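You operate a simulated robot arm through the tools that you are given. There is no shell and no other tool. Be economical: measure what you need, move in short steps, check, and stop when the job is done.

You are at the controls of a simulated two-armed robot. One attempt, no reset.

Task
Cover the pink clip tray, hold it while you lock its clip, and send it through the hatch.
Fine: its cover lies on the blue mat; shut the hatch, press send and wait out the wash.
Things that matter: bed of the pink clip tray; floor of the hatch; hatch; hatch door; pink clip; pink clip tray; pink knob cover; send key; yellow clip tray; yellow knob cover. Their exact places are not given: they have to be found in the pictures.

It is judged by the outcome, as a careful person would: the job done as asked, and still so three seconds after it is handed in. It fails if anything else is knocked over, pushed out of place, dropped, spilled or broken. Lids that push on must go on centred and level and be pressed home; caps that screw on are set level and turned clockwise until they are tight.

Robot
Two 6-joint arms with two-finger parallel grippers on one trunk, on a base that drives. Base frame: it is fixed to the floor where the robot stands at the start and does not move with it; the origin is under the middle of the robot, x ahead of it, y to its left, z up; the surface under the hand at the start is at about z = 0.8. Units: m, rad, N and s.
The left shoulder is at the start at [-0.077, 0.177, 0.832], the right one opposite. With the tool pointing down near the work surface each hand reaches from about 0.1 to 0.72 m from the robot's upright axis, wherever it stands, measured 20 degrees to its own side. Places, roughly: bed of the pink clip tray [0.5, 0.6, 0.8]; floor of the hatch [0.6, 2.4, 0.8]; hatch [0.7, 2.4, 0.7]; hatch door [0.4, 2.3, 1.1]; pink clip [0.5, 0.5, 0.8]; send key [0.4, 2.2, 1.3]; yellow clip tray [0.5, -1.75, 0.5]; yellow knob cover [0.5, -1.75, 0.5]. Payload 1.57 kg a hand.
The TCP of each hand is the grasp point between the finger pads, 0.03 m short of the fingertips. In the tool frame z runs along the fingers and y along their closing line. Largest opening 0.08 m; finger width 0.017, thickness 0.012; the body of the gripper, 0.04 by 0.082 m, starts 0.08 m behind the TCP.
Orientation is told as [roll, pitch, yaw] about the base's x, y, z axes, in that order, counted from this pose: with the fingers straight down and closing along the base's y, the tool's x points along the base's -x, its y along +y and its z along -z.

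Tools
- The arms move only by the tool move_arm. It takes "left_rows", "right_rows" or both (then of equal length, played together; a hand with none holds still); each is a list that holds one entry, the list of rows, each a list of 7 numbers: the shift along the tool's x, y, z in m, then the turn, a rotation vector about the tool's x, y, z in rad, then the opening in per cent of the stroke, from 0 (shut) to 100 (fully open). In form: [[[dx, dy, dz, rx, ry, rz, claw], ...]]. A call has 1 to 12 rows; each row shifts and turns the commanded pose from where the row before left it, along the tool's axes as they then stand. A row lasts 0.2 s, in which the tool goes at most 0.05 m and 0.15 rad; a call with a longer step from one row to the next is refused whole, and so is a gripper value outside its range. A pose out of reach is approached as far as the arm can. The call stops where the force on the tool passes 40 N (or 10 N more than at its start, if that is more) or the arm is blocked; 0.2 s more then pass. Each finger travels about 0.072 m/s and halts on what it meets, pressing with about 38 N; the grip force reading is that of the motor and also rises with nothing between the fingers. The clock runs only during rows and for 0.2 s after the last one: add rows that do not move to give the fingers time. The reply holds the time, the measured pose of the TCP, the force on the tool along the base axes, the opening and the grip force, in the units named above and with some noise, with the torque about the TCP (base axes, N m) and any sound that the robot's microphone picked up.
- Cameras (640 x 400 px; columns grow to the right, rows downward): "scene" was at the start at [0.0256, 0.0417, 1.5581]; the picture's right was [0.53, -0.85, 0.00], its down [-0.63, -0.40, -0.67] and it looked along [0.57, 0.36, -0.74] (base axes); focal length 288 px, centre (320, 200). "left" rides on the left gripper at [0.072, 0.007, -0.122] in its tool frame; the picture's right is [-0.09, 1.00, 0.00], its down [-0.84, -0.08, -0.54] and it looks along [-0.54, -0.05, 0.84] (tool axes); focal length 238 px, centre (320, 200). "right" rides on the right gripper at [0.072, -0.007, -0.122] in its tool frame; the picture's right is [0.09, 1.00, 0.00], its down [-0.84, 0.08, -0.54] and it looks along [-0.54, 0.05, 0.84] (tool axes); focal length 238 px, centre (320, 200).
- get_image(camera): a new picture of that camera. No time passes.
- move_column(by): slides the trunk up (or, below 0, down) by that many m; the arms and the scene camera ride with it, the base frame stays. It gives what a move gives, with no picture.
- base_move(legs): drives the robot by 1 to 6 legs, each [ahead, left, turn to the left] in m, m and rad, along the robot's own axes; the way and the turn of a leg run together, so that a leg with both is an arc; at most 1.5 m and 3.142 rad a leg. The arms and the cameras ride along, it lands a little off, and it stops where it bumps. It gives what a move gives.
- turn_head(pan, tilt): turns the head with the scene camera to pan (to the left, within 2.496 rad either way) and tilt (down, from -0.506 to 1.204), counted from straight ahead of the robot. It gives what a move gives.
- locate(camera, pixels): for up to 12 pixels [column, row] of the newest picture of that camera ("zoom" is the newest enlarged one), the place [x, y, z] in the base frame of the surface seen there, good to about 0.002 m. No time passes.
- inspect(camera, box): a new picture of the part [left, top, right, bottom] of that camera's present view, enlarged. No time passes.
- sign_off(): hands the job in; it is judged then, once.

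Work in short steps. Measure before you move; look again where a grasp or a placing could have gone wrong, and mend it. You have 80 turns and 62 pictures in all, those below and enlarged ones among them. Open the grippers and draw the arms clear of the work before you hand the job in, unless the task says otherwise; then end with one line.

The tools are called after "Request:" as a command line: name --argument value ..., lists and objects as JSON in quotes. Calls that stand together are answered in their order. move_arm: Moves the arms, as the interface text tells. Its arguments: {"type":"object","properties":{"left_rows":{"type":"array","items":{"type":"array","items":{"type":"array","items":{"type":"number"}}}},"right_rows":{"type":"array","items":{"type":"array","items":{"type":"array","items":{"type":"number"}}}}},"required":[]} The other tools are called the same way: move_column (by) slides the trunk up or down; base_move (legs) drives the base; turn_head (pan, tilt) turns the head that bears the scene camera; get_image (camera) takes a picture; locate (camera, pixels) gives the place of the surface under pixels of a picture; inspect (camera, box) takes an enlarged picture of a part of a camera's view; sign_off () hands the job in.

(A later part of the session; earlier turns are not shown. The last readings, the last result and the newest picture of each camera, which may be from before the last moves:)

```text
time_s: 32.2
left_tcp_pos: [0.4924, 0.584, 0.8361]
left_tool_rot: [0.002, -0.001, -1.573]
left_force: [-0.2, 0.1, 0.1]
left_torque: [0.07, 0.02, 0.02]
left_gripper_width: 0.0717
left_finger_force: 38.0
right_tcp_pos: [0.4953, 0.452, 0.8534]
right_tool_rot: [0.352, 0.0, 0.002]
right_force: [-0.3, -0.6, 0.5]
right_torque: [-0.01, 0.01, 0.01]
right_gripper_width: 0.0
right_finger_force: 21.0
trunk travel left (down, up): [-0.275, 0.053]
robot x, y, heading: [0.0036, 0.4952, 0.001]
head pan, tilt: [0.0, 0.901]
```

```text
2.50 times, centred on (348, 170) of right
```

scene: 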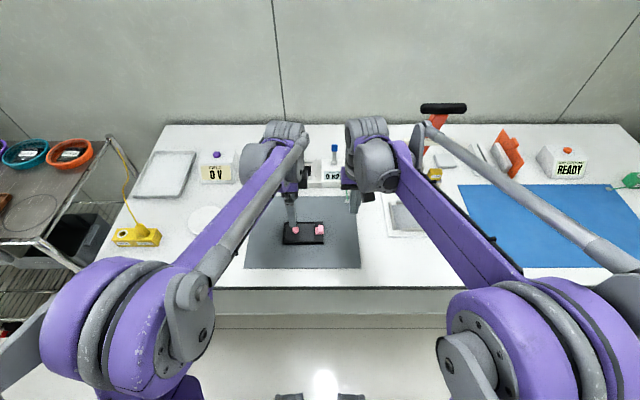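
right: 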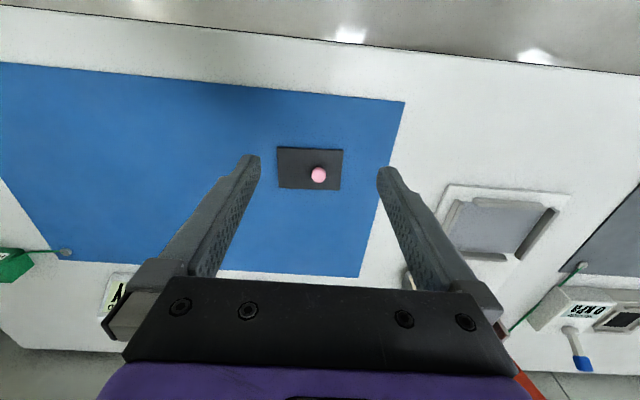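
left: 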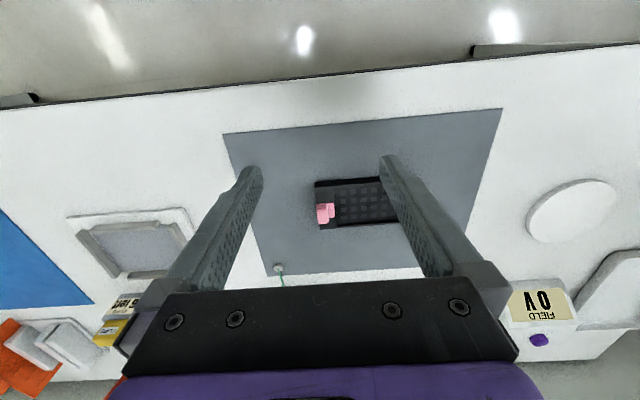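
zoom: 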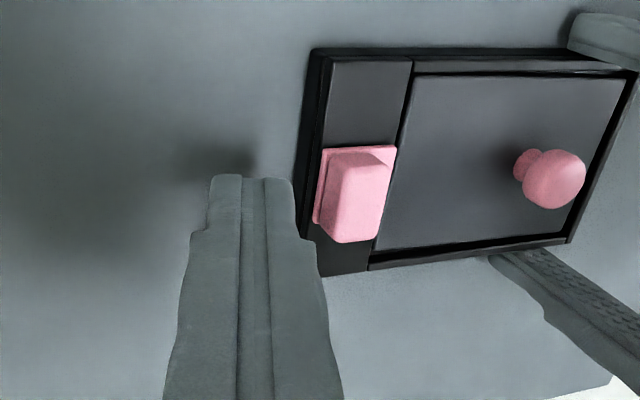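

Aligned behind the tab with clearance to the left hand. I push along +y in small steps, watching force and sound.

Request:
move_arm --right_rows '[[[0, 0.0056, 0.0021, 0, 0, 0, 0], [0, 0.0056, 0.0021, 0, 0, 0, 0], [0, 0.0019, 0.0007, 0, 0, 0, 0], [0, 0.0019, 0.0007, 0, 0, 0, 0], [0, 0.0019, 0.0007, 0, 0, 0, 0], [0, 0.0019, 0.0007, 0, 0, 0, 0], [0, 0.0019, 0.0007, 0, 0, 0, 0], [0, 0.0019, 0.0007, 0, 0, 0, 0], [0, 0, 0, 0, 0, 0, 0]]]'

Request:
inspect --camera "right" --box '[220, 90, 476, 250]'

```text
time_s: 34.2
left_tcp_pos: [0.4926, 0.5844, 0.8354]
left_tool_rot: [0.001, 0.001, -1.571]
left_force: [-0.3, 1.2, 0.1]
left_torque: [0.07, 0.02, 0.04]
left_gripper_width: 0.0713
left_finger_force: 38.1
right_tcp_pos: [0.4954, 0.4759, 0.8537]
right_tool_rot: [0.35, -0.001, 0.003]
right_force: [-0.4, -0.3, 0.2]
right_torque: [-0.01, 0.01, 0.02]
right_gripper_width: 0.0
right_finger_force: 21.0
trunk travel left (down, up): [-0.275, 0.053]
robot x, y, heading: [-0.0037, 0.5016, -0.001]
head pan, tilt: [0.0, 0.901]
```

```text
2.50 times, centred on (348, 170) of right
```

zoom: 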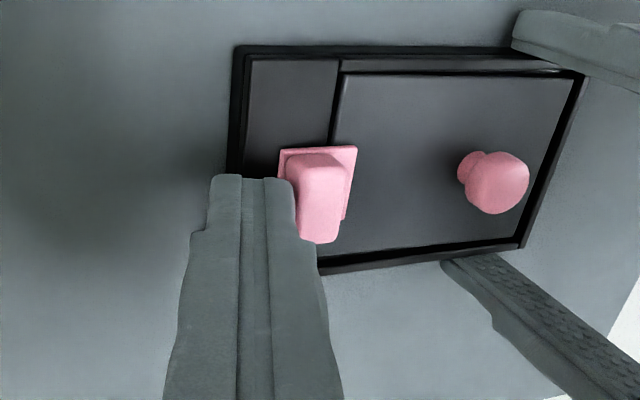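

The clip is sliding over the cover edge with little force. I keep on until it stops.

Request:
move_arm --right_rows '[[[0, 0.0019, 0.0007, 0, 0, 0, 0], [0, 0.0019, 0.0007, 0, 0, 0, 0], [0, 0.0014, 0.0005, 0, 0, 0, 0], [0, 0.0014, 0.0005, 0, 0, 0, 0], [0, 0.0014, 0.0005, 0, 0, 0, 0], [0, 0.0014, 0.0005, 0, 0, 0, 0], [0, 0, 0, 0, 0, 0, 0]]]'

Request:
inspect --camera "right" --box '[220, 90, 476, 250]'

```text
time_s: 35.9
left_tcp_pos: [0.4938, 0.5853, 0.8345]
left_tool_rot: [0.002, 0.004, -1.571]
left_force: [1.5, 23.7, 0.5]
left_torque: [-0.03, 0.02, 0.12]
left_gripper_width: 0.0715
left_finger_force: 38.3
right_tcp_pos: [0.4949, 0.4832, 0.8526]
right_tool_rot: [0.347, 0.0, 0.004]
right_force: [-1.6, -25.1, 0.1]
right_torque: [-0.62, 0.04, 0.01]
right_gripper_width: 0.0001
right_finger_force: 21.7
trunk travel left (down, up): [-0.275, 0.053]
robot x, y, heading: [-0.0004, 0.497, -0.001]
head pan, tilt: [0.0, 0.901]
```

```text
2.50 times, centred on (348, 170) of right
```

zoom: 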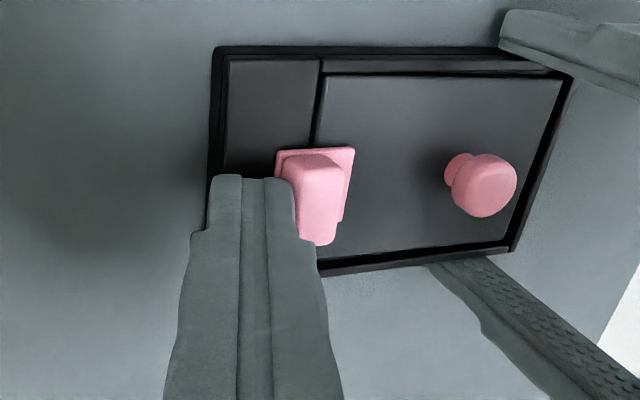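

Force is 25 N with the clip ~12 mm over the cover, so it is at a stop or detent. I push slightly harder to make sure it's home.

Request:
move_arm --right_rows '[[[0, 0.001, 0.0003, 0, 0, 0, 0], [0, 0.001, 0.0003, 0, 0, 0, 0], [0, 0.001, 0.0003, 0, 0, 0, 0], [0, 0, 0, 0, 0, 0, 0]]]'

```text
time_s: 36.9
left_tcp_pos: [0.4938, 0.5873, 0.8353]
left_tool_rot: [0.0, 0.006, -1.572]
left_force: [0.9, 30.0, 0.0]
left_torque: [0.32, -0.05, 0.07]
left_gripper_width: 0.0712
left_finger_force: 37.6
right_tcp_pos: [0.4945, 0.4865, 0.854]
right_tool_rot: [0.345, -0.002, 0.004]
right_force: [-0.5, -31.7, 1.9]
right_torque: [-0.8, -0.01, 0.01]
right_gripper_width: 0.0001
right_finger_force: 20.2
trunk travel left (down, up): [-0.275, 0.053]
robot x, y, heading: [0.0052, 0.4953, -0.005]
head pan, tilt: [0.0, 0.901]
```

I back the right hand off and check the clip and cover.

Request:
move_arm --right_rows '[[[0, -0.0188, -0.0069, 0, 0, 0, 0], [0, -0.0188, -0.0069, 0, 0, 0, 0], [0, 0, -0.04, 0, 0, 0, 0], [0, 0, -0.04, 0, 0, 0, 0], [0, 0, -0.04, 0, 0, 0, 0]]]'

Request:
inspect --camera "right" --box '[300, 90, 508, 220]'

Request:
inspect --camera "scene" --box '[272, 205, 352, 255]'

Request:
locate --camera "zoom" --pixels '[[405, 175], [408, 330], [340, 230], [365, 210], [385, 220], [335, 190], [330, 260], [345, 260], [320, 180], [320, 310]]'

```text
time_s: 38.0
left_tcp_pos: [0.4933, 0.5836, 0.8348]
left_tool_rot: [-0.001, 0.0, -1.573]
left_force: [-1.2, -1.7, 2.6]
left_torque: [0.12, -0.07, 0.02]
left_gripper_width: 0.0715
left_finger_force: 38.0
right_tcp_pos: [0.4964, 0.4066, 0.968]
right_tool_rot: [0.348, -0.001, 0.003]
right_force: [-0.8, -0.4, -0.3]
right_torque: [-0.01, 0.07, 0.0]
right_gripper_width: 0.0002
right_finger_force: 21.4
trunk travel left (down, up): [-0.275, 0.053]
robot x, y, heading: [-0.0035, 0.498, -0.003]
head pan, tilt: [0.0, 0.901]
```

```text
3.08 times, centred on (404, 155) of right
```

zoom: 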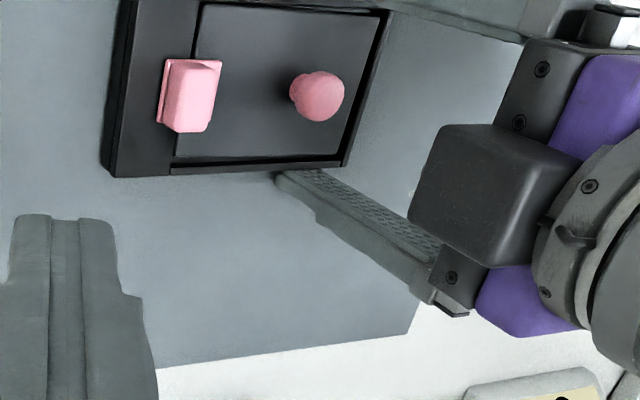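

```text
8.00 times, centred on (312, 230) of scene
```

zoom: 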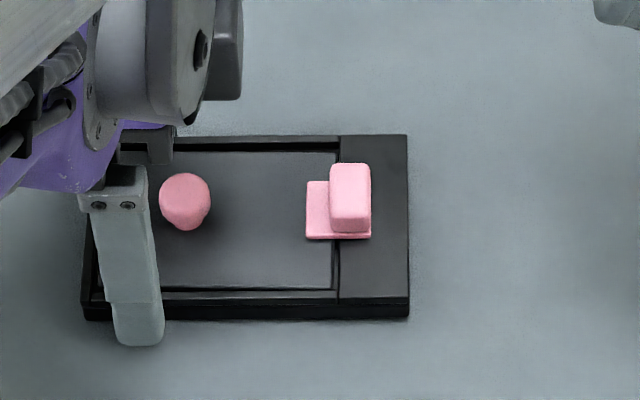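

```text
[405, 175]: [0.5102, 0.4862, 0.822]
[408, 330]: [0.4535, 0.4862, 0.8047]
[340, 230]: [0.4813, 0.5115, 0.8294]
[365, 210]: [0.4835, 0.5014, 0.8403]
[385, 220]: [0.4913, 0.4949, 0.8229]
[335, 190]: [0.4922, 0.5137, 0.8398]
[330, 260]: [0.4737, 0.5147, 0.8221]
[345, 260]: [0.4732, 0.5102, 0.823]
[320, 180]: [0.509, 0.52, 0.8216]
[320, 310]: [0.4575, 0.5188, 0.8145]
```

The clip has moved ~14 mm and overlaps the cover by ~10 mm; the tray stayed put. I lift the tray with the left hand, and level/raise the right hand.

Request:
move_arm --left_rows '[[[0, 0, -0.01, 0, 0, 0, 50], [0, 0, -0.02, 0, 0, 0, 50], [0, 0, -0.03, 0, 0, 0, 50], [0, 0, -0.03, 0, 0, 0, 50], [0, -0.015, -0.03, 0, 0, 0, 50], [0, -0.015, -0.03, 0, 0, 0, 50], [0, -0.015, -0.03, 0, 0, 0, 50], [0, -0.015, -0.03, 0, 0, 0, 50], [0, -0.015, 0, 0, 0, 0, 50], [0, -0.015, 0, 0, 0, 0, 50]]]' --right_rows '[[[0, -0.01, 0, 0.1167, 0, 0, 0], [0, -0.02, 0, 0.1167, 0, 0, 0], [0, -0.03, 0, 0.1166, 0, 0, 0], [0, -0.03, -0.02, 0, 0, 0, 0], [0.02, 0, -0.02, 0, 0, 0, 0], [0.02, 0, -0.02, 0, 0, 0, 0], [0.02, 0, -0.02, 0, 0, 0, 0], [0.02, 0, -0.02, 0, 0, 0, 0], [0.02, 0, 0, 0, 0, 0, 0], [0, 0, 0, 0, 0, 0, 0]]]'

Request:
turn_head --pan 1.1 --tilt 0.35

Request:
get_image --camera "scene"

Request:
get_image --camera "left"

```text
time_s: 40.2
left_tcp_pos: [0.4035, 0.5851, 1.045]
left_tool_rot: [-0.001, 0.001, -1.574]
left_force: [-0.2, -0.6, -1.7]
left_torque: [0.05, -0.02, -0.01]
left_gripper_width: 0.0715
left_finger_force: 37.9
right_tcp_pos: [0.3952, 0.3188, 1.0551]
right_tool_rot: [0.001, -0.001, 0.003]
right_force: [0.7, -0.2, -0.5]
right_torque: [-0.02, 0.01, 0.01]
right_gripper_width: 0.0002
right_finger_force: 21.5
trunk travel left (down, up): [-0.275, 0.053]
robot x, y, heading: [0.0016, 0.4985, -0.003]
head pan, tilt: [0.0, 0.901]
```

```text
time_s: 41.6
left_tcp_pos: [0.4055, 0.5857, 1.0457]
left_tool_rot: [0.002, 0.001, -1.572]
left_force: [-0.1, 0.0, -1.6]
left_torque: [0.07, 0.0, 0.01]
left_gripper_width: 0.0713
left_finger_force: 38.1
right_tcp_pos: [0.3948, 0.3182, 1.0551]
right_tool_rot: [0.0, 0.001, 0.001]
right_force: [0.4, 0.4, -1.1]
right_torque: [0.0, -0.01, 0.0]
right_gripper_width: 0.0
right_finger_force: 21.3
trunk travel left (down, up): [-0.275, 0.053]
robot x, y, heading: [0.0004, 0.4948, -0.002]
head pan, tilt: [1.1, 0.351]
```

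```text
26 pictures are left
```

scene: 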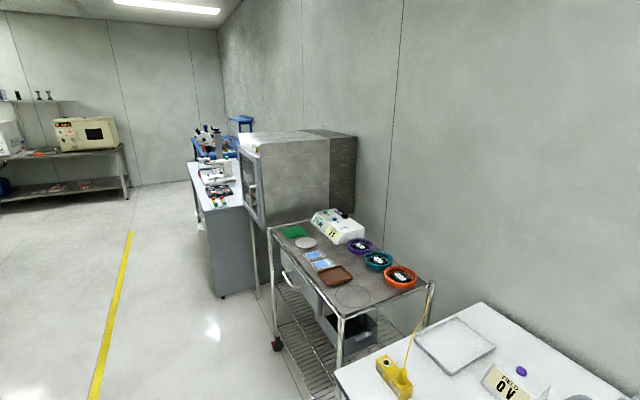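

```text
25 pictures are left
```

left: 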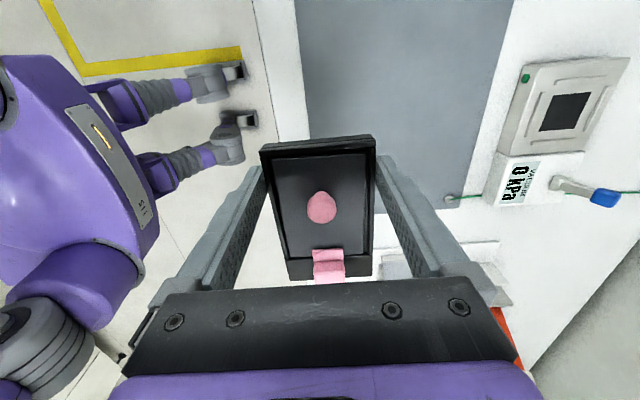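

The tray rides level. I locate the cart front and the hatch cabinet's front edges to plan the drive.

Request:
locate --camera "scene" --pixels '[[270, 228], [342, 314], [338, 372], [242, 150], [260, 150], [259, 215], [262, 225], [203, 215], [277, 342], [336, 215], [250, 190], [212, 250]]'

```text
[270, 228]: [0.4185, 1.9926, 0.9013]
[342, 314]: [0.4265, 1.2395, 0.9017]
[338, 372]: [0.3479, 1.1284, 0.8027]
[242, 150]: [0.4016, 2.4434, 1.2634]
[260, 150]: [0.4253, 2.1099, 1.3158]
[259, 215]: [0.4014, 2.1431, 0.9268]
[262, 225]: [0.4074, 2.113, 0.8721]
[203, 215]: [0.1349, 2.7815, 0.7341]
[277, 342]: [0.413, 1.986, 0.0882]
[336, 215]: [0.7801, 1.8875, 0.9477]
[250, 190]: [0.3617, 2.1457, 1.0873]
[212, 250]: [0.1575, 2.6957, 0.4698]
```

Cart front is at x≈0.42 (z 0.90) and the cabinet front at x≈0.40. I drive 1.25 m left, tray at z≈1.03 over the cart edge, then view the hatch.

Request:
base_move --legs '[[-0.05, 0, 0], [0, 1.25, 0]]'

Request:
turn_head --pan 0.95 --tilt 0.45

Request:
get_image --camera "scene"

```text
time_s: 53.4
left_tcp_pos: [0.3496, 1.8531, 1.0454]
left_tool_rot: [0.0, -0.001, -1.561]
left_force: [0.6, -0.5, -2.2]
left_torque: [0.03, -0.01, 0.0]
left_gripper_width: 0.0716
left_finger_force: 38.0
right_tcp_pos: [0.3428, 1.5864, 1.0547]
right_tool_rot: [0.0, -0.001, 0.013]
right_force: [-0.1, 0.9, -0.2]
right_torque: [0.01, 0.01, -0.01]
right_gripper_width: 0.0001
right_finger_force: 21.1
trunk travel left (down, up): [-0.275, 0.053]
robot x, y, heading: [-0.053, 1.7631, 0.01]
head pan, tilt: [1.1, 0.351]
```

```text
time_s: 54.1
left_tcp_pos: [0.3502, 1.8548, 1.0446]
left_tool_rot: [0.001, 0.001, -1.561]
left_force: [0.3, -0.3, -0.9]
left_torque: [0.08, -0.01, 0.0]
left_gripper_width: 0.071
left_finger_force: 38.1
right_tcp_pos: [0.3425, 1.5873, 1.0548]
right_tool_rot: [0.001, 0.001, 0.015]
right_force: [-0.2, 0.7, 0.6]
right_torque: [0.01, -0.01, 0.01]
right_gripper_width: 0.0
right_finger_force: 21.3
trunk travel left (down, up): [-0.275, 0.053]
robot x, y, heading: [-0.0554, 1.7642, 0.01]
head pan, tilt: [0.949, 0.45]
```

```text
24 pictures are left
```

scene: 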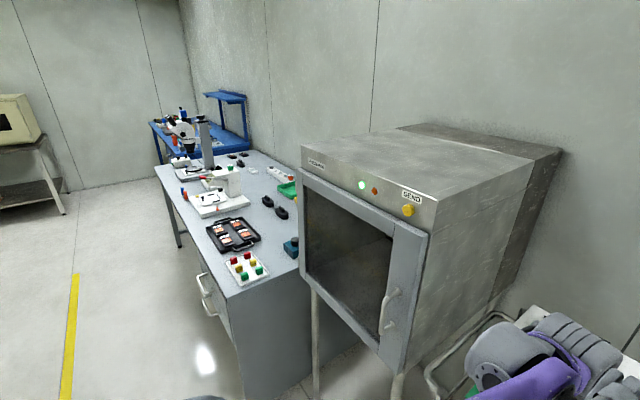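

The hatch has a glazed door, handle at its right edge (390,310), hinges on the left, yellow SEND key (408,211). I locate these features.

Request:
locate --camera "scene" --pixels '[[303, 182], [428, 238], [402, 370], [307, 275], [393, 293], [383, 330], [387, 310], [408, 210], [395, 245], [378, 338], [300, 150], [440, 205]]'

Request:
inspect --camera "scene" --box '[290, 140, 450, 400]'

```text
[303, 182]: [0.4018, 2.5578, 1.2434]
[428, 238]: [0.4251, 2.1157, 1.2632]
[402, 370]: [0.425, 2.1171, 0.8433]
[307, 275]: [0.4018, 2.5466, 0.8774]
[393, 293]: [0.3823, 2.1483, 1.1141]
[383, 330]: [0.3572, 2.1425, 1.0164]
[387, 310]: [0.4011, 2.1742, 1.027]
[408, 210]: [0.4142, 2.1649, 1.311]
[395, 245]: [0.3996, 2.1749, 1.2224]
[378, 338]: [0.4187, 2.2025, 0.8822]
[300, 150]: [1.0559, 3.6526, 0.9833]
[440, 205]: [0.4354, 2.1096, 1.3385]
```

```text
1.54 times, centred on (370, 270) of scene
```

zoom: 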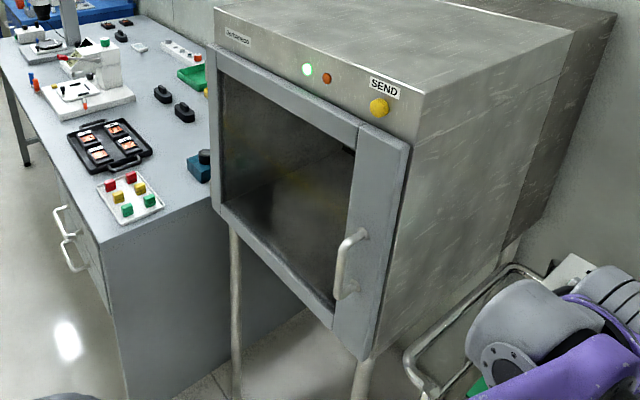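

The door hinges left (y≈2.56) with a vertical handle bar at (0.357, 2.145, z 1.02–1.11). I'll face +y beside the cart, so the right hand can hook the bar and the tray hand stays outside the door's sweep. First I shift the tray hand outward, back off and turn.

Request:
move_arm --left_rows '[[[0.03, -0.01, 0, 0, 0, 0, 50], [0.03, -0.01, 0, 0, 0, 0, 50], [0.03, -0.01, 0, 0, 0, 0, 50], [0.02, 0, 0, 0, 0, 0, 50]]]'

Request:
base_move --legs '[[-0.2, 0, 0], [0, 0, 1.56], [0, -0.13, 0]]'

Request:
turn_head --pan -0.5 --tilt 0.6

Request:
get_image --camera "scene"

```text
time_s: 55.1
left_tcp_pos: [0.318, 1.9646, 1.0446]
left_tool_rot: [0.0, 0.0, -1.562]
left_force: [0.5, 0.3, -0.7]
left_torque: [0.06, 0.03, -0.02]
left_gripper_width: 0.0714
left_finger_force: 38.0
right_tcp_pos: [0.3428, 1.5875, 1.0549]
right_tool_rot: [0.0, -0.001, 0.013]
right_force: [0.3, 0.4, 0.4]
right_torque: [-0.03, 0.02, 0.03]
right_gripper_width: 0.0001
right_finger_force: 21.5
trunk travel left (down, up): [-0.275, 0.053]
robot x, y, heading: [-0.054, 1.7611, 0.01]
head pan, tilt: [0.949, 0.45]
```

```text
time_s: 62.0
left_tcp_pos: [-0.332, 2.1332, 1.043]
left_tool_rot: [0.0, 0.0, 0.011]
left_force: [-0.1, -0.7, -1.5]
left_torque: [-0.02, 0.06, -0.01]
left_gripper_width: 0.0714
left_finger_force: 37.9
right_tcp_pos: [0.0456, 2.1588, 1.0556]
right_tool_rot: [0.001, -0.001, 1.587]
right_force: [0.3, -0.1, 0.3]
right_torque: [0.02, 0.0, -0.04]
right_gripper_width: 0.0001
right_finger_force: 21.2
trunk travel left (down, up): [-0.275, 0.053]
robot x, y, heading: [-0.1274, 1.759, 1.586]
head pan, tilt: [0.949, 0.45]
```

```text
time_s: 63.5
left_tcp_pos: [-0.3318, 2.134, 1.0434]
left_tool_rot: [-0.002, -0.001, 0.008]
left_force: [0.7, 0.4, -0.8]
left_torque: [0.01, 0.05, 0.0]
left_gripper_width: 0.0714
left_finger_force: 38.2
right_tcp_pos: [0.0461, 2.1579, 1.0544]
right_tool_rot: [0.0, 0.001, 1.587]
right_force: [-0.1, 0.1, -0.6]
right_torque: [-0.03, 0.03, 0.01]
right_gripper_width: 0.0
right_finger_force: 21.2
trunk travel left (down, up): [-0.275, 0.053]
robot x, y, heading: [-0.1294, 1.7597, 1.578]
head pan, tilt: [-0.499, 0.6]
```

```text
22 pictures are left
```

scene: 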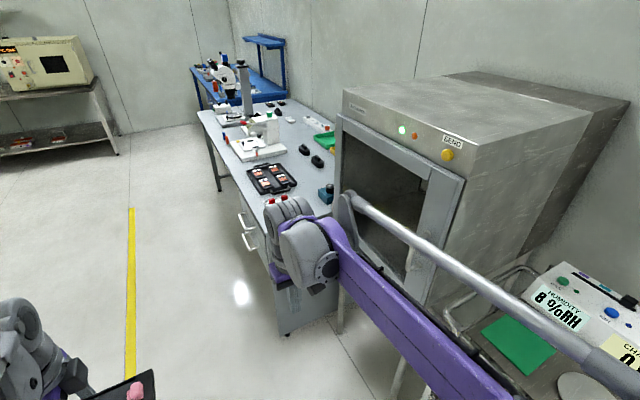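

I back up 0.15 m so the hand has room, and rotate the right tool to point along +y (horizontal).

Request:
base_move --legs '[[-0.15, 0, 0]]'

Request:
move_arm --right_rows '[[[-0.02, 0, 0, 0, -0.1428, 0, 0], [0, 0, 0, 0, -0.1428, 0, 0], [0, 0, 0, 0, -0.1428, 0, 0], [0, 0, 0, 0, -0.1428, 0, 0], [0, 0, 0, 0, -0.1428, 0, 0], [0, 0, 0, 0, -0.1428, 0, 0], [0, 0, 0, 0, -0.1428, 0, 0], [0, 0, 0, 0, -0.1428, 0, 0], [0, 0, 0, 0, -0.1428, 0, 0], [0, 0, 0, 0, -0.1428, 0, 40], [0, 0, 0, 0, -0.1428, 0, 40], [0, 0, 0, 0, 0, 0, 40]]]'

Request:
get_image --camera "scene"

```text
time_s: 64.9
left_tcp_pos: [-0.3306, 1.9828, 1.0436]
left_tool_rot: [0.001, 0.002, 0.011]
left_force: [0.3, -0.8, -1.4]
left_torque: [0.02, 0.05, -0.02]
left_gripper_width: 0.0714
left_finger_force: 38.2
right_tcp_pos: [0.0466, 2.0073, 1.0557]
right_tool_rot: [0.0, -0.002, 1.589]
right_force: [0.2, 0.6, 1.0]
right_torque: [0.04, -0.01, 0.03]
right_gripper_width: 0.0001
right_finger_force: 21.4
trunk travel left (down, up): [-0.275, 0.053]
robot x, y, heading: [-0.1288, 1.6109, 1.581]
head pan, tilt: [-0.499, 0.6]
```

```text
time_s: 67.5
left_tcp_pos: [-0.331, 1.9808, 1.0436]
left_tool_rot: [0.001, 0.001, 0.011]
left_force: [0.0, 0.6, -1.0]
left_torque: [0.01, 0.08, -0.01]
left_gripper_width: 0.0713
left_finger_force: 37.8
right_tcp_pos: [0.0472, 2.0269, 1.0556]
right_tool_rot: [-3.041, -1.57, -1.655]
right_force: [0.4, -0.2, -0.3]
right_torque: [-0.01, 0.02, 0.03]
right_gripper_width: 0.0319
right_finger_force: 0.0
trunk travel left (down, up): [-0.275, 0.053]
robot x, y, heading: [-0.1269, 1.6115, 1.576]
head pan, tilt: [-0.499, 0.6]
```

```text
21 pictures are left
```

scene: 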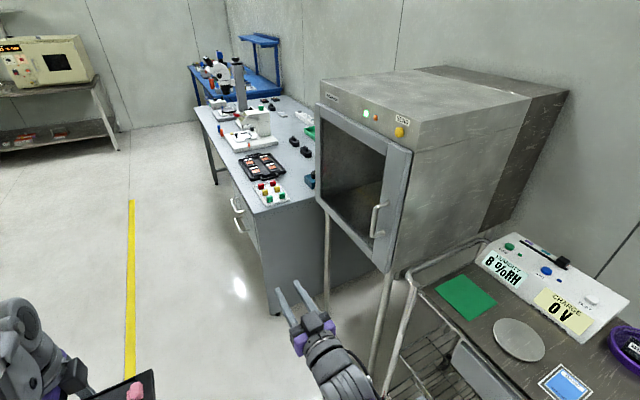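

The tool now points +y and the handle is in plain view (375,220). I zoom on it and measure.

Request:
inspect --camera "scene" --box '[344, 190, 424, 250]'

```text
6.67 times, centred on (384, 220) of scene
```

zoom: 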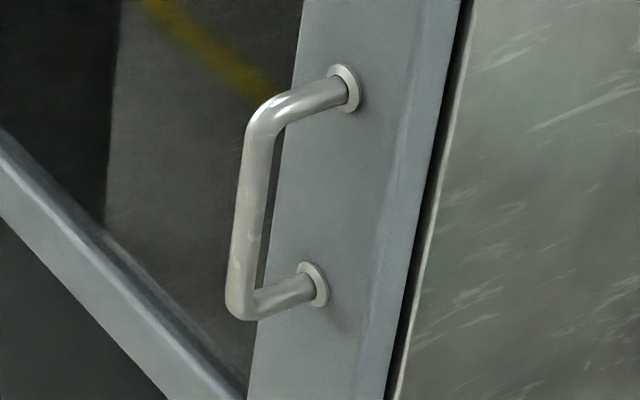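

Request:
locate --camera "zoom" --pixels '[[259, 130], [250, 200], [242, 280], [259, 200], [320, 95], [345, 85], [315, 285], [290, 295], [330, 200], [400, 200], [390, 100], [262, 110]]'

```text
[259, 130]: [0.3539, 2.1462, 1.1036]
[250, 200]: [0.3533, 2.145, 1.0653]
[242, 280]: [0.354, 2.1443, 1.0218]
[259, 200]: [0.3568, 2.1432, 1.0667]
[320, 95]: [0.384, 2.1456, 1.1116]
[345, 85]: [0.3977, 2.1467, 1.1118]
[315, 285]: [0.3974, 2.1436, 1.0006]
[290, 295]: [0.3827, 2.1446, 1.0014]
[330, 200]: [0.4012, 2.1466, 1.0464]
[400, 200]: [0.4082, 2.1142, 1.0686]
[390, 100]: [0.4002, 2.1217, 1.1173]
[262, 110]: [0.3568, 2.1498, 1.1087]
```

Bar axis ≈(0.357, 2.148), z 1.01–1.11. I bring the half-open fingers to a pre-grasp at (0.358, 2.08, 1.057).

Request:
move_arm --right_rows '[[[0, -0.039, 0.0066, 0, 0, 0, 40], [0, -0.039, 0.0066, 0, 0, 0, 40], [0, -0.039, 0.0066, 0, 0, 0, 40], [0, -0.039, 0.0066, 0, 0, 0, 40], [0, -0.039, 0.0066, 0, 0, 0, 40], [0, -0.039, 0.0066, 0, 0, 0, 40], [0, -0.039, 0.0066, 0, 0, 0, 40], [0, -0.038, 0.0066, 0, 0, 0, 40], [0, 0, 0, 0, 0, 0, 40]]]'

Request:
inspect --camera "scene" --box '[304, 160, 464, 290]'

```text
time_s: 69.5
left_tcp_pos: [-0.3306, 1.9821, 1.0432]
left_tool_rot: [0.0, -0.001, 0.01]
left_force: [-0.8, -0.4, -1.5]
left_torque: [0.02, 0.03, -0.02]
left_gripper_width: 0.0715
left_finger_force: 38.3
right_tcp_pos: [0.3579, 2.0844, 1.0538]
right_tool_rot: [-1.572, -1.571, -3.125]
right_force: [0.6, -0.2, 1.0]
right_torque: [-0.01, 0.03, -0.01]
right_gripper_width: 0.0319
right_finger_force: 0.1
trunk travel left (down, up): [-0.275, 0.053]
robot x, y, heading: [-0.127, 1.6089, 1.58]
head pan, tilt: [-0.499, 0.6]
```

```text
3.08 times, centred on (384, 225) of scene
```

zoom: 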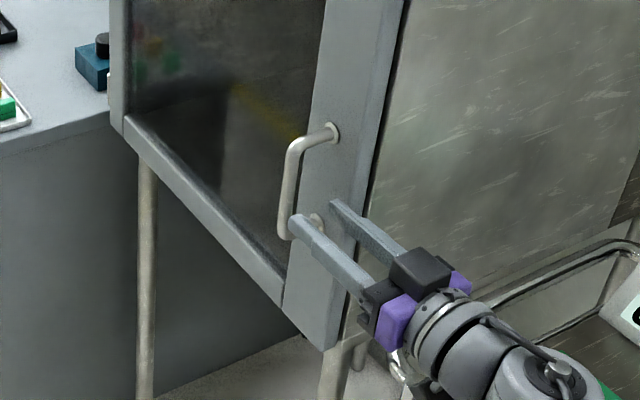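

The fingers straddle the bar line. I advance 62 mm, narrow the fingers to cage the bar, and begin pulling along the hinge arc.

Request:
move_arm --right_rows '[[[0, 0, 0.03, 0, 0, 0, 40], [0, 0, 0.032, 0, 0, 0, 40], [0, 0, 0, 0, 0, 0, 20], [0, 0, 0, 0, 0, 0, 20], [0, 0.0327, 0.0056, 0.08, 0, 0, 20], [0, 0.0327, 0.0056, 0.08, 0, 0, 20], [0, 0, 0, 0, 0, 0, 20]]]'

Request:
get_image --camera "scene"

```text
time_s: 71.1
left_tcp_pos: [-0.3294, 1.9817, 1.0434]
left_tool_rot: [0.0, 0.001, 0.01]
left_force: [0.2, 0.0, -1.5]
left_torque: [0.01, 0.02, 0.01]
left_gripper_width: 0.0713
left_finger_force: 37.6
right_tcp_pos: [0.2885, 2.1606, 1.0538]
right_tool_rot: [-1.078, -1.57, 2.505]
right_force: [-0.3, -0.6, -0.5]
right_torque: [0.0, -0.06, 0.03]
right_gripper_width: 0.0168
right_finger_force: 0.6
trunk travel left (down, up): [-0.275, 0.053]
robot x, y, heading: [-0.1282, 1.6091, 1.577]
head pan, tilt: [-0.499, 0.6]
```

```text
18 pictures are left
```

scene: 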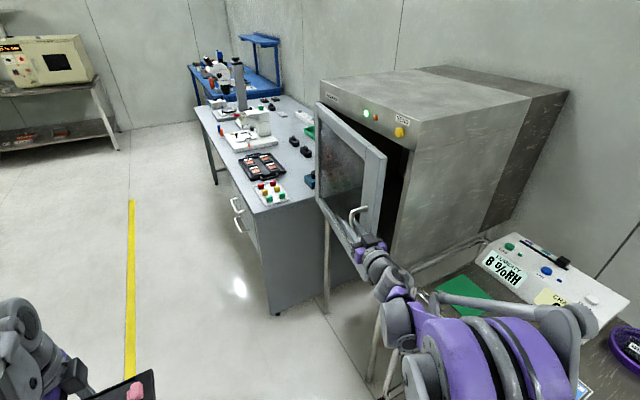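

The door is opening freely. I continue the arc by seven more rows.

Request:
move_arm --right_rows '[[[0, 0.0327, 0.0056, 0.08, 0, 0, 20], [0, 0.0327, 0.0056, 0.08, 0, 0, 20], [0, 0.0327, 0.0056, 0.08, 0, 0, 20], [0, 0.0327, 0.0056, 0.08, 0, 0, 20], [0, 0.0327, 0.0056, 0.08, 0, 0, 20], [0, 0.0327, 0.0056, 0.08, 0, 0, 20], [0, 0.0327, 0.0056, 0.08, 0, 0, 20], [0, 0, 0, 0, 0, 0, 20]]]'

```text
time_s: 72.9
left_tcp_pos: [-0.3301, 1.9832, 1.0447]
left_tool_rot: [0.002, 0.002, 0.011]
left_force: [-0.5, -0.8, -2.0]
left_torque: [-0.02, 0.04, 0.02]
left_gripper_width: 0.0713
left_finger_force: 38.3
right_tcp_pos: [0.1115, 2.2658, 1.0638]
right_tool_rot: [2.743, -1.546, -1.833]
right_force: [-0.2, 0.9, -0.8]
right_torque: [-0.03, 0.02, 0.02]
right_gripper_width: 0.0168
right_finger_force: 0.6
right hand out of reach, approached as far as the arm can: row 2, 3
trunk travel left (down, up): [-0.275, 0.053]
robot x, y, heading: [-0.126, 1.6122, 1.58]
head pan, tilt: [-0.499, 0.6]
```

The door is ~40° open. I release the bar, back out, square the tool to +y and pass to the inner side of the door edge.

Request:
move_arm --right_rows '[[[0, 0, 0, 0, 0, 0, 50], [0, 0, 0, 0, 0, 0, 50], [0, 0, -0.04, 0, 0, 0, 50], [0, 0, -0.045, 0, 0, 0, 50], [0, 0, -0.045, 0, 0, 0, 50], [0, 0, 0, -0.144, 0, 0, 0], [0, 0, 0, -0.144, 0, 0, 0], [0, 0, 0, -0.144, 0, 0, 0], [0, 0, 0, -0.144, 0, 0, 0], [0, 0, 0, -0.144, 0, 0, 0], [0, 0, -0.04, 0, 0, 0, 0], [0, 0, -0.02, 0, 0, 0, 0]]]'

Request:
get_image --camera "scene"

```text
time_s: 75.5
left_tcp_pos: [-0.3303, 1.9825, 1.0444]
left_tool_rot: [0.0, -0.001, 0.01]
left_force: [-0.1, -0.2, -1.7]
left_torque: [0.01, 0.05, 0.01]
left_gripper_width: 0.0714
left_finger_force: 38.1
right_tcp_pos: [0.036, 2.1073, 1.0579]
right_tool_rot: [-2.789, -1.545, -1.864]
right_force: [-0.1, -0.1, 0.6]
right_torque: [-0.01, 0.0, -0.01]
right_gripper_width: 0.0
right_finger_force: 21.3
trunk travel left (down, up): [-0.275, 0.053]
robot x, y, heading: [-0.1276, 1.611, 1.581]
head pan, tilt: [-0.499, 0.6]
```

```text
17 pictures are left
```

scene: 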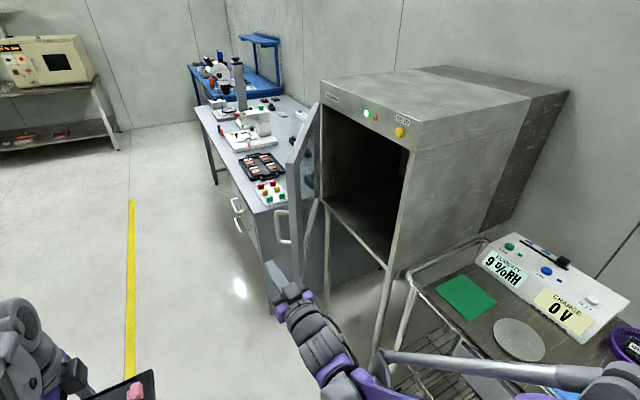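

The door has swung further open on its own. I measure its edge and the hatch's inside.

Request:
locate --camera "scene" --pixels '[[292, 165], [296, 280], [317, 120], [318, 190], [305, 170], [405, 160], [388, 262], [326, 198], [345, 200], [370, 225], [380, 200], [350, 150]]'

Request:
inspect --camera "scene" --box '[260, 90, 420, 290]'

```text
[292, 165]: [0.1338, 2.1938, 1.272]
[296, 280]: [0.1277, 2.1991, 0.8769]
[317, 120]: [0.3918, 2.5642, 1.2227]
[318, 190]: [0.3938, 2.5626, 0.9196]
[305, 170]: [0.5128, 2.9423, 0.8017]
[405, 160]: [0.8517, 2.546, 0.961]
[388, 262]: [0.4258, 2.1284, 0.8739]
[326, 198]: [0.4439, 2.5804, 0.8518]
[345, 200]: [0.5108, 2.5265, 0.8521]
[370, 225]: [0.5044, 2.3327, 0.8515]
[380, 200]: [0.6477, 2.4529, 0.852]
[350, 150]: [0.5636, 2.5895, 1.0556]
```

```text
2.00 times, centred on (340, 190) of scene
```

zoom: 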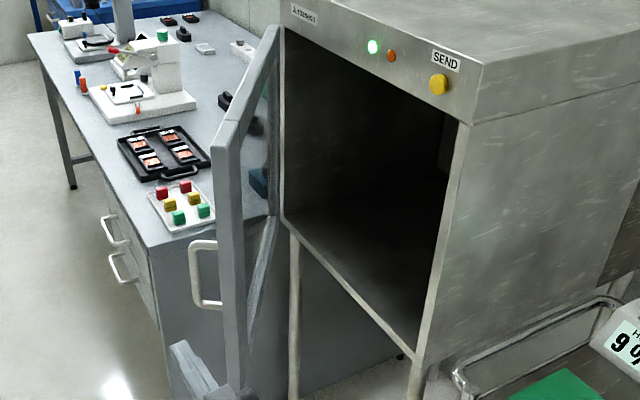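

The door edge is at (0.134, 2.194) (~40°), hatch floor z≈0.852. I move the closed fingers to x≈0.19 inside the edge and drive ahead so they push the inner face open.

Request:
move_arm --right_rows '[[[0, -0.038, -0.003, 0, 0, 0, 0], [0, -0.038, -0.003, 0, 0, 0, 0], [0, -0.038, 0, 0, 0, 0, 0], [0, -0.038, 0, 0, 0, 0, 0], [0, 0, 0, 0, 0, 0, 0]]]'

Request:
base_move --legs '[[0.2, 0, 0]]'

Request:
get_image --camera "scene"

```text
time_s: 76.7
left_tcp_pos: [-0.3304, 1.9822, 1.0436]
left_tool_rot: [0.0, -0.001, 0.011]
left_force: [0.2, -0.2, -1.9]
left_torque: [-0.01, 0.05, 0.01]
left_gripper_width: 0.0714
left_finger_force: 37.5
right_tcp_pos: [0.1884, 2.1091, 1.0578]
right_tool_rot: [-2.806, -1.545, -1.846]
right_force: [0.4, -0.5, 0.4]
right_torque: [0.03, -0.02, 0.0]
right_gripper_width: 0.0001
right_finger_force: 21.2
trunk travel left (down, up): [-0.275, 0.053]
robot x, y, heading: [-0.1233, 1.6107, 1.576]
head pan, tilt: [-0.499, 0.6]
```

```text
time_s: 78.3
left_tcp_pos: [-0.33, 2.1866, 1.0438]
left_tool_rot: [0.001, -0.001, 0.007]
left_force: [-0.2, 0.5, -1.3]
left_torque: [-0.02, 0.05, -0.03]
left_gripper_width: 0.0712
left_finger_force: 38.1
right_tcp_pos: [0.1885, 2.3092, 1.0584]
right_tool_rot: [-2.805, -1.544, -1.851]
right_force: [0.5, 0.1, 0.3]
right_torque: [0.0, 0.01, -0.01]
right_gripper_width: 0.0002
right_finger_force: 21.4
trunk travel left (down, up): [-0.275, 0.053]
robot x, y, heading: [-0.1263, 1.8106, 1.581]
head pan, tilt: [-0.499, 0.6]
```

```text
15 pictures are left
```

scene: 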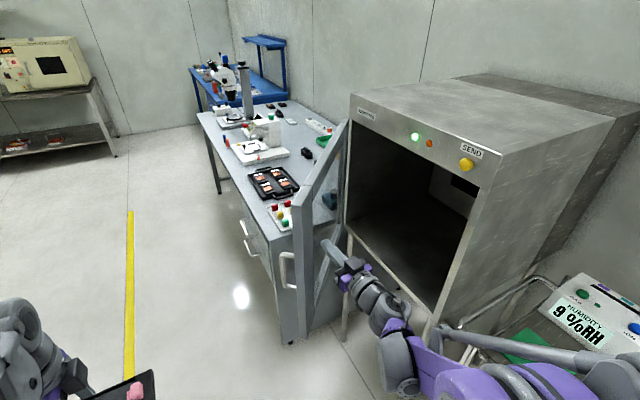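

The push works. Before driving on I check the right elbow's clearance to the cabinet.

Request:
locate --camera "scene" --pixels '[[440, 345], [480, 375], [540, 380], [600, 390], [520, 345], [610, 360], [303, 170], [400, 380], [450, 325]]'

```text
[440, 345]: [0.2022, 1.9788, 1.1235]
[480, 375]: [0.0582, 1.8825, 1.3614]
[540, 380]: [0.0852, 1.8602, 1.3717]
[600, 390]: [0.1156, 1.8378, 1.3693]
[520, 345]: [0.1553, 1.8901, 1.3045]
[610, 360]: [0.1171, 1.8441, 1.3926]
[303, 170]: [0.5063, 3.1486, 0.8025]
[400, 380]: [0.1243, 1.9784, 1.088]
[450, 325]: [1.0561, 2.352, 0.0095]
```

Plenty of clearance (elbow x<0.25). I drive ahead another 0.17 m to bring the door to about 80°.

Request:
base_move --legs '[[0.18, 0, 0]]'

Request:
get_image --camera "scene"

```text
time_s: 79.8
left_tcp_pos: [-0.3311, 2.3651, 1.0441]
left_tool_rot: [0.001, 0.001, 0.008]
left_force: [-1.0, 0.3, -2.4]
left_torque: [-0.02, 0.07, 0.0]
left_gripper_width: 0.0712
left_finger_force: 38.3
right_tcp_pos: [0.1875, 2.4906, 1.0583]
right_tool_rot: [-2.806, -1.544, -1.847]
right_force: [0.0, 0.2, 0.0]
right_torque: [0.01, -0.04, 0.0]
right_gripper_width: 0.0
right_finger_force: 21.4
trunk travel left (down, up): [-0.275, 0.053]
robot x, y, heading: [-0.1326, 1.9903, 1.572]
head pan, tilt: [-0.499, 0.6]
```

```text
14 pictures are left
```

scene: 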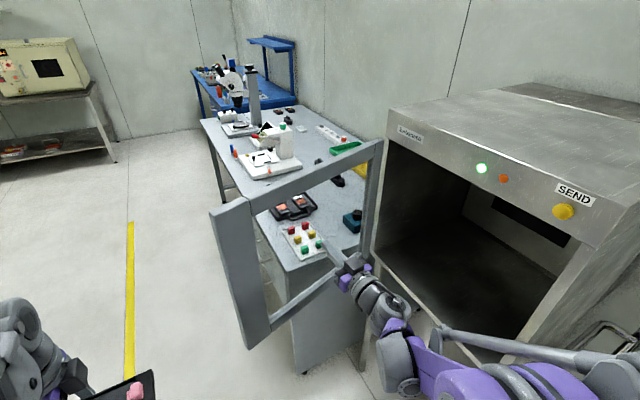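

Door ~80° open. I back off, tuck the right hand in, and turn to face the hatch.

Request:
base_move --legs '[[-0.25, 0, 0]]'

Request:
move_arm --right_rows '[[[0, 0.03, -0.02, 0, 0, 0, 0], [0, 0.03, -0.02, 0, 0, 0, 0], [0, 0.03, -0.02, 0, 0, 0, 0], [0, 0.03, -0.02, 0, 0, 0, 0], [0, 0.02, 0, 0, 0, 0, 0]]]'

Request:
base_move --legs '[[0, 0.1, 0], [0, 0, -1.572], [0, 0.35, 0]]'

Request:
turn_head --pan 0.4 --tilt 0.6

Request:
get_image --camera "scene"

```text
time_s: 81.7
left_tcp_pos: [-0.3294, 2.1176, 1.0435]
left_tool_rot: [-0.001, 0.001, 0.006]
left_force: [0.2, 0.3, -0.8]
left_torque: [-0.01, 0.04, -0.02]
left_gripper_width: 0.0714
left_finger_force: 37.7
right_tcp_pos: [0.1906, 2.2415, 1.0587]
right_tool_rot: [-2.813, -1.544, -1.843]
right_force: [-0.4, -0.3, -0.3]
right_torque: [-0.01, 0.01, 0.02]
right_gripper_width: 0.0
right_finger_force: 21.2
trunk travel left (down, up): [-0.275, 0.053]
robot x, y, heading: [-0.1272, 1.7464, 1.573]
head pan, tilt: [-0.499, 0.6]
```

```text
time_s: 82.9
left_tcp_pos: [-0.33, 2.1196, 1.0446]
left_tool_rot: [0.001, -0.001, 0.007]
left_force: [0.0, -0.7, -2.0]
left_torque: [-0.02, 0.06, -0.01]
left_gripper_width: 0.0713
left_finger_force: 38.4
right_tcp_pos: [0.0546, 2.1543, 1.0569]
right_tool_rot: [-2.792, -1.544, -1.868]
right_force: [0.4, -0.6, 0.5]
right_torque: [0.0, 0.03, 0.0]
right_gripper_width: 0.0
right_finger_force: 21.1
trunk travel left (down, up): [-0.275, 0.053]
robot x, y, heading: [-0.1282, 1.742, 1.578]
head pan, tilt: [-0.499, 0.6]
```

```text
time_s: 91.5
left_tcp_pos: [0.1624, 2.2744, 1.0435]
left_tool_rot: [-0.001, 0.0, -1.604]
left_force: [1.0, 0.8, -1.7]
left_torque: [0.04, -0.01, -0.01]
left_gripper_width: 0.0716
left_finger_force: 38.5
right_tcp_pos: [0.1823, 1.8892, 1.0575]
right_tool_rot: [-2.809, -1.545, 2.824]
right_force: [0.6, 0.1, -1.4]
right_torque: [0.01, -0.01, 0.01]
right_gripper_width: 0.0
right_finger_force: 21.0
trunk travel left (down, up): [-0.275, 0.053]
robot x, y, heading: [-0.2202, 2.087, -0.03]
head pan, tilt: [-0.499, 0.6]
```

```text
time_s: 92.7
left_tcp_pos: [0.1616, 2.2726, 1.0433]
left_tool_rot: [0.001, 0.0, -1.606]
left_force: [-0.1, -0.5, -1.0]
left_torque: [0.04, -0.02, 0.01]
left_gripper_width: 0.0714
left_finger_force: 38.5
right_tcp_pos: [0.1836, 1.8896, 1.0554]
right_tool_rot: [-2.806, -1.544, 2.825]
right_force: [1.2, 0.4, -0.2]
right_torque: [0.01, 0.01, 0.0]
right_gripper_width: 0.0
right_finger_force: 21.0
trunk travel left (down, up): [-0.275, 0.053]
robot x, y, heading: [-0.2152, 2.0837, -0.032]
head pan, tilt: [0.4, 0.6]
```

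```text
13 pictures are left
```

scene: 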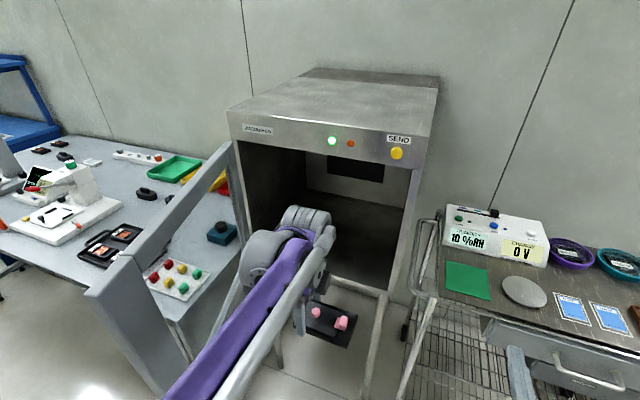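

I measure the left wrist's top against the opening's height and width.

Request:
locate --camera "scene" --pixels '[[305, 212], [262, 245], [290, 260], [240, 340], [318, 240], [408, 172], [236, 146], [320, 155], [355, 240], [100, 292], [185, 390], [268, 330]]'

```text
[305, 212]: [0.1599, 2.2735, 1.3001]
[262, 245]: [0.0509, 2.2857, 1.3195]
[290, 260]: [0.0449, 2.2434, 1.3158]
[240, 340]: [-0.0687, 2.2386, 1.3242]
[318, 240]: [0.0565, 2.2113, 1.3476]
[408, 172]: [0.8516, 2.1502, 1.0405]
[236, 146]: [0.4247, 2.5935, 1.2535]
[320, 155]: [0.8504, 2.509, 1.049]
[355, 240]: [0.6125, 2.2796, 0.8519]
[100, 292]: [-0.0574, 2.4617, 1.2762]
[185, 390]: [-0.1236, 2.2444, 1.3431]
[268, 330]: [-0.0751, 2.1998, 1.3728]
```

The opening's top is ≈1.25 and the wrist rides ~0.28 m over the tool. I lower the trunk 0.2 m to flatten the arm, set the tray at z≈0.925 for entry and lift the right hand clear of the cart.

Request:
move_column --by -0.2

Request:
move_arm --left_rows '[[[0, 0, -0.02, 0, 0, 0, 50], [0, 0, -0.02, 0, 0, 0, 50], [0, 0, -0.02, 0, 0, 0, 50], [0, 0, -0.021, 0, 0, 0, 50], [0, 0, 0, 0, 0, 0, 50]]]' --right_rows '[[[-0.04, 0, -0.015, 0, 0, 0, 0], [-0.04, 0, -0.015, 0, 0, 0, 0], [-0.04, 0, -0.015, 0, 0, 0, 0], [-0.04, 0, -0.015, 0, 0, 0, 0], [-0.03, 0, 0, 0, 0, 0, 0]]]'

Request:
base_move --legs '[[0, 0.07, 0.032]]'

Request:
base_move --legs '[[0.16, 0, 0]]'

```text
time_s: 94.8
left_tcp_pos: [0.1618, 2.2733, 0.8455]
left_tool_rot: [0.001, 0.002, -1.604]
left_force: [0.1, 0.1, -0.7]
left_torque: [0.05, 0.01, 0.02]
left_gripper_width: 0.0712
left_finger_force: 38.3
right_tcp_pos: [0.1827, 1.8896, 0.8566]
right_tool_rot: [-2.822, -1.542, 2.84]
right_force: [0.2, 0.1, -0.2]
right_torque: [0.02, 0.04, 0.02]
right_gripper_width: 0.0
right_finger_force: 21.4
trunk travel left (down, up): [-0.075, 0.253]
robot x, y, heading: [-0.2197, 2.0877, -0.028]
head pan, tilt: [0.4, 0.6]
```

```text
time_s: 96.0
left_tcp_pos: [0.1621, 2.2739, 0.926]
left_tool_rot: [0.001, 0.001, -1.604]
left_force: [0.2, 0.8, -1.6]
left_torque: [0.05, 0.03, 0.0]
left_gripper_width: 0.0715
left_finger_force: 37.5
right_tcp_pos: [0.1223, 1.8895, 1.0438]
right_tool_rot: [-2.814, -1.544, 2.829]
right_force: [-0.7, 0.3, -0.1]
right_torque: [0.04, -0.01, 0.0]
right_gripper_width: 0.0
right_finger_force: 21.8
right hand out of reach, approached as far as the arm can: row 4
trunk travel left (down, up): [-0.075, 0.253]
robot x, y, heading: [-0.2222, 2.0872, -0.032]
head pan, tilt: [0.4, 0.6]
```

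```text
time_s: 97.3
left_tcp_pos: [0.1549, 2.3549, 0.926]
left_tool_rot: [0.0, 0.0, -1.569]
left_force: [0.9, 0.6, -1.5]
left_torque: [0.04, -0.02, 0.0]
left_gripper_width: 0.0716
left_finger_force: 38.0
right_tcp_pos: [0.1316, 1.9707, 1.0434]
right_tool_rot: [-2.797, -1.545, 2.85]
right_force: [0.0, -0.5, 0.0]
right_torque: [0.0, -0.04, 0.01]
right_gripper_width: 0.0
right_finger_force: 21.4
trunk travel left (down, up): [-0.075, 0.253]
robot x, y, heading: [-0.2192, 2.1565, -0.001]
head pan, tilt: [0.4, 0.6]
```

```text
time_s: 98.7
left_tcp_pos: [0.3138, 2.3564, 0.9244]
left_tool_rot: [0.0, 0.0, -1.568]
left_force: [0.4, -0.6, -1.3]
left_torque: [0.05, 0.04, -0.01]
left_gripper_width: 0.0713
left_finger_force: 37.7
right_tcp_pos: [0.2884, 1.9704, 1.0422]
right_tool_rot: [-2.803, -1.545, 2.855]
right_force: [-1.1, 0.5, 0.1]
right_torque: [0.03, -0.02, 0.06]
right_gripper_width: 0.0001
right_finger_force: 21.5
trunk travel left (down, up): [-0.075, 0.253]
robot x, y, heading: [-0.061, 2.1528, 0.007]
head pan, tilt: [0.4, 0.6]
```

I look at the pose just outside the opening before entering.

Request:
get_image --camera "scene"

Request:
locate --camera "scene" --pixels '[[330, 220], [300, 250], [330, 270], [280, 300], [350, 250], [420, 150], [240, 150], [150, 330]]'

```text
12 pictures are left
```

scene: 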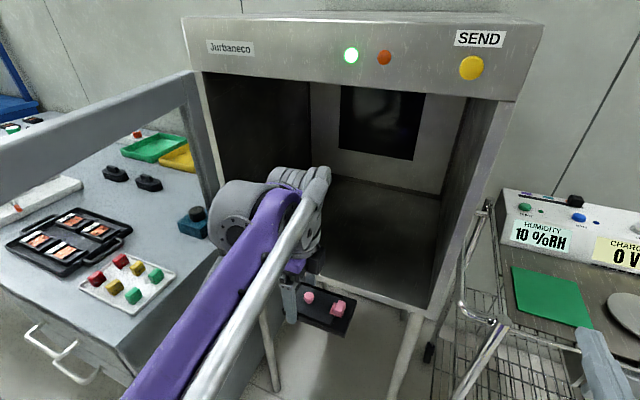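

```text
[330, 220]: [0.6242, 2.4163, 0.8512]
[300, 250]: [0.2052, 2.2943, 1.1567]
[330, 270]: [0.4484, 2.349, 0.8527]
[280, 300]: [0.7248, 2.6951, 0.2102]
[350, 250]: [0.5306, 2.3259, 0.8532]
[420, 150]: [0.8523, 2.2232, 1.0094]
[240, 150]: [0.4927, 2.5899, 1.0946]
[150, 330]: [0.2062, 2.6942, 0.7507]
```

Request:
locate --camera "scene" --pixels '[[300, 178], [318, 182], [265, 205], [235, 190], [250, 250], [225, 330], [310, 190], [196, 77], [500, 97], [340, 90], [204, 100], [430, 312]]'

```text
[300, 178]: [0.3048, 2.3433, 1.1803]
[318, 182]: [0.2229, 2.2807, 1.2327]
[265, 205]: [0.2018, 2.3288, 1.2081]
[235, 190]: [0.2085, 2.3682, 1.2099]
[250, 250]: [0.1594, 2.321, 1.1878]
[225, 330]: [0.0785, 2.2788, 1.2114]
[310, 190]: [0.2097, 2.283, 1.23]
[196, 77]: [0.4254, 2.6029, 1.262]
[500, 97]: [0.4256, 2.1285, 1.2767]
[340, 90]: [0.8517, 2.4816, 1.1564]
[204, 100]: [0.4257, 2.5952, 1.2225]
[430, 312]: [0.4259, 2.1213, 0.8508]
```

Arm top is 1.233 vs opening ≈1.255. I lower to TCP 0.906 (tray bottom ≈0.87, floor 0.852) and extend inward 0.25 m.

Request:
move_arm --left_rows '[[[0, 0, 0.009, 0, 0, 0, 50], [0, 0, 0.009, 0, 0, 0, 50], [0, 0.025, 0, 0, 0, 0, 50], [0, 0.025, 0, 0, 0, 0, 50], [0, 0.025, 0, 0, 0, 0, 50], [0, 0.025, 0, 0, 0, 0, 50], [0, 0.025, 0, 0, 0, 0, 50], [0, 0.025, 0, 0, 0, 0, 50], [0, 0.025, 0, 0, 0, 0, 50], [0, 0.025, 0, 0, 0, 0, 50], [0, 0.025, 0, 0, 0, 0, 50], [0, 0.025, 0, 0, 0, 0, 50]]]'

```text
time_s: 101.3
left_tcp_pos: [0.5301, 2.3569, 0.8948]
left_tool_rot: [-0.001, -0.001, -1.569]
left_force: [-0.2, -0.9, -0.8]
left_torque: [0.04, 0.05, -0.01]
left_gripper_width: 0.0717
left_finger_force: 38.1
left hand out of reach, approached as far as the arm can: row 11, 12
right_tcp_pos: [0.2888, 1.9685, 1.0429]
right_tool_rot: [-2.795, -1.543, 2.847]
right_force: [0.1, -0.4, -0.1]
right_torque: [-0.03, -0.01, -0.03]
right_gripper_width: 0.0
right_finger_force: 21.4
trunk travel left (down, up): [-0.075, 0.253]
robot x, y, heading: [-0.0597, 2.1527, -0.002]
head pan, tilt: [0.4, 0.6]
```

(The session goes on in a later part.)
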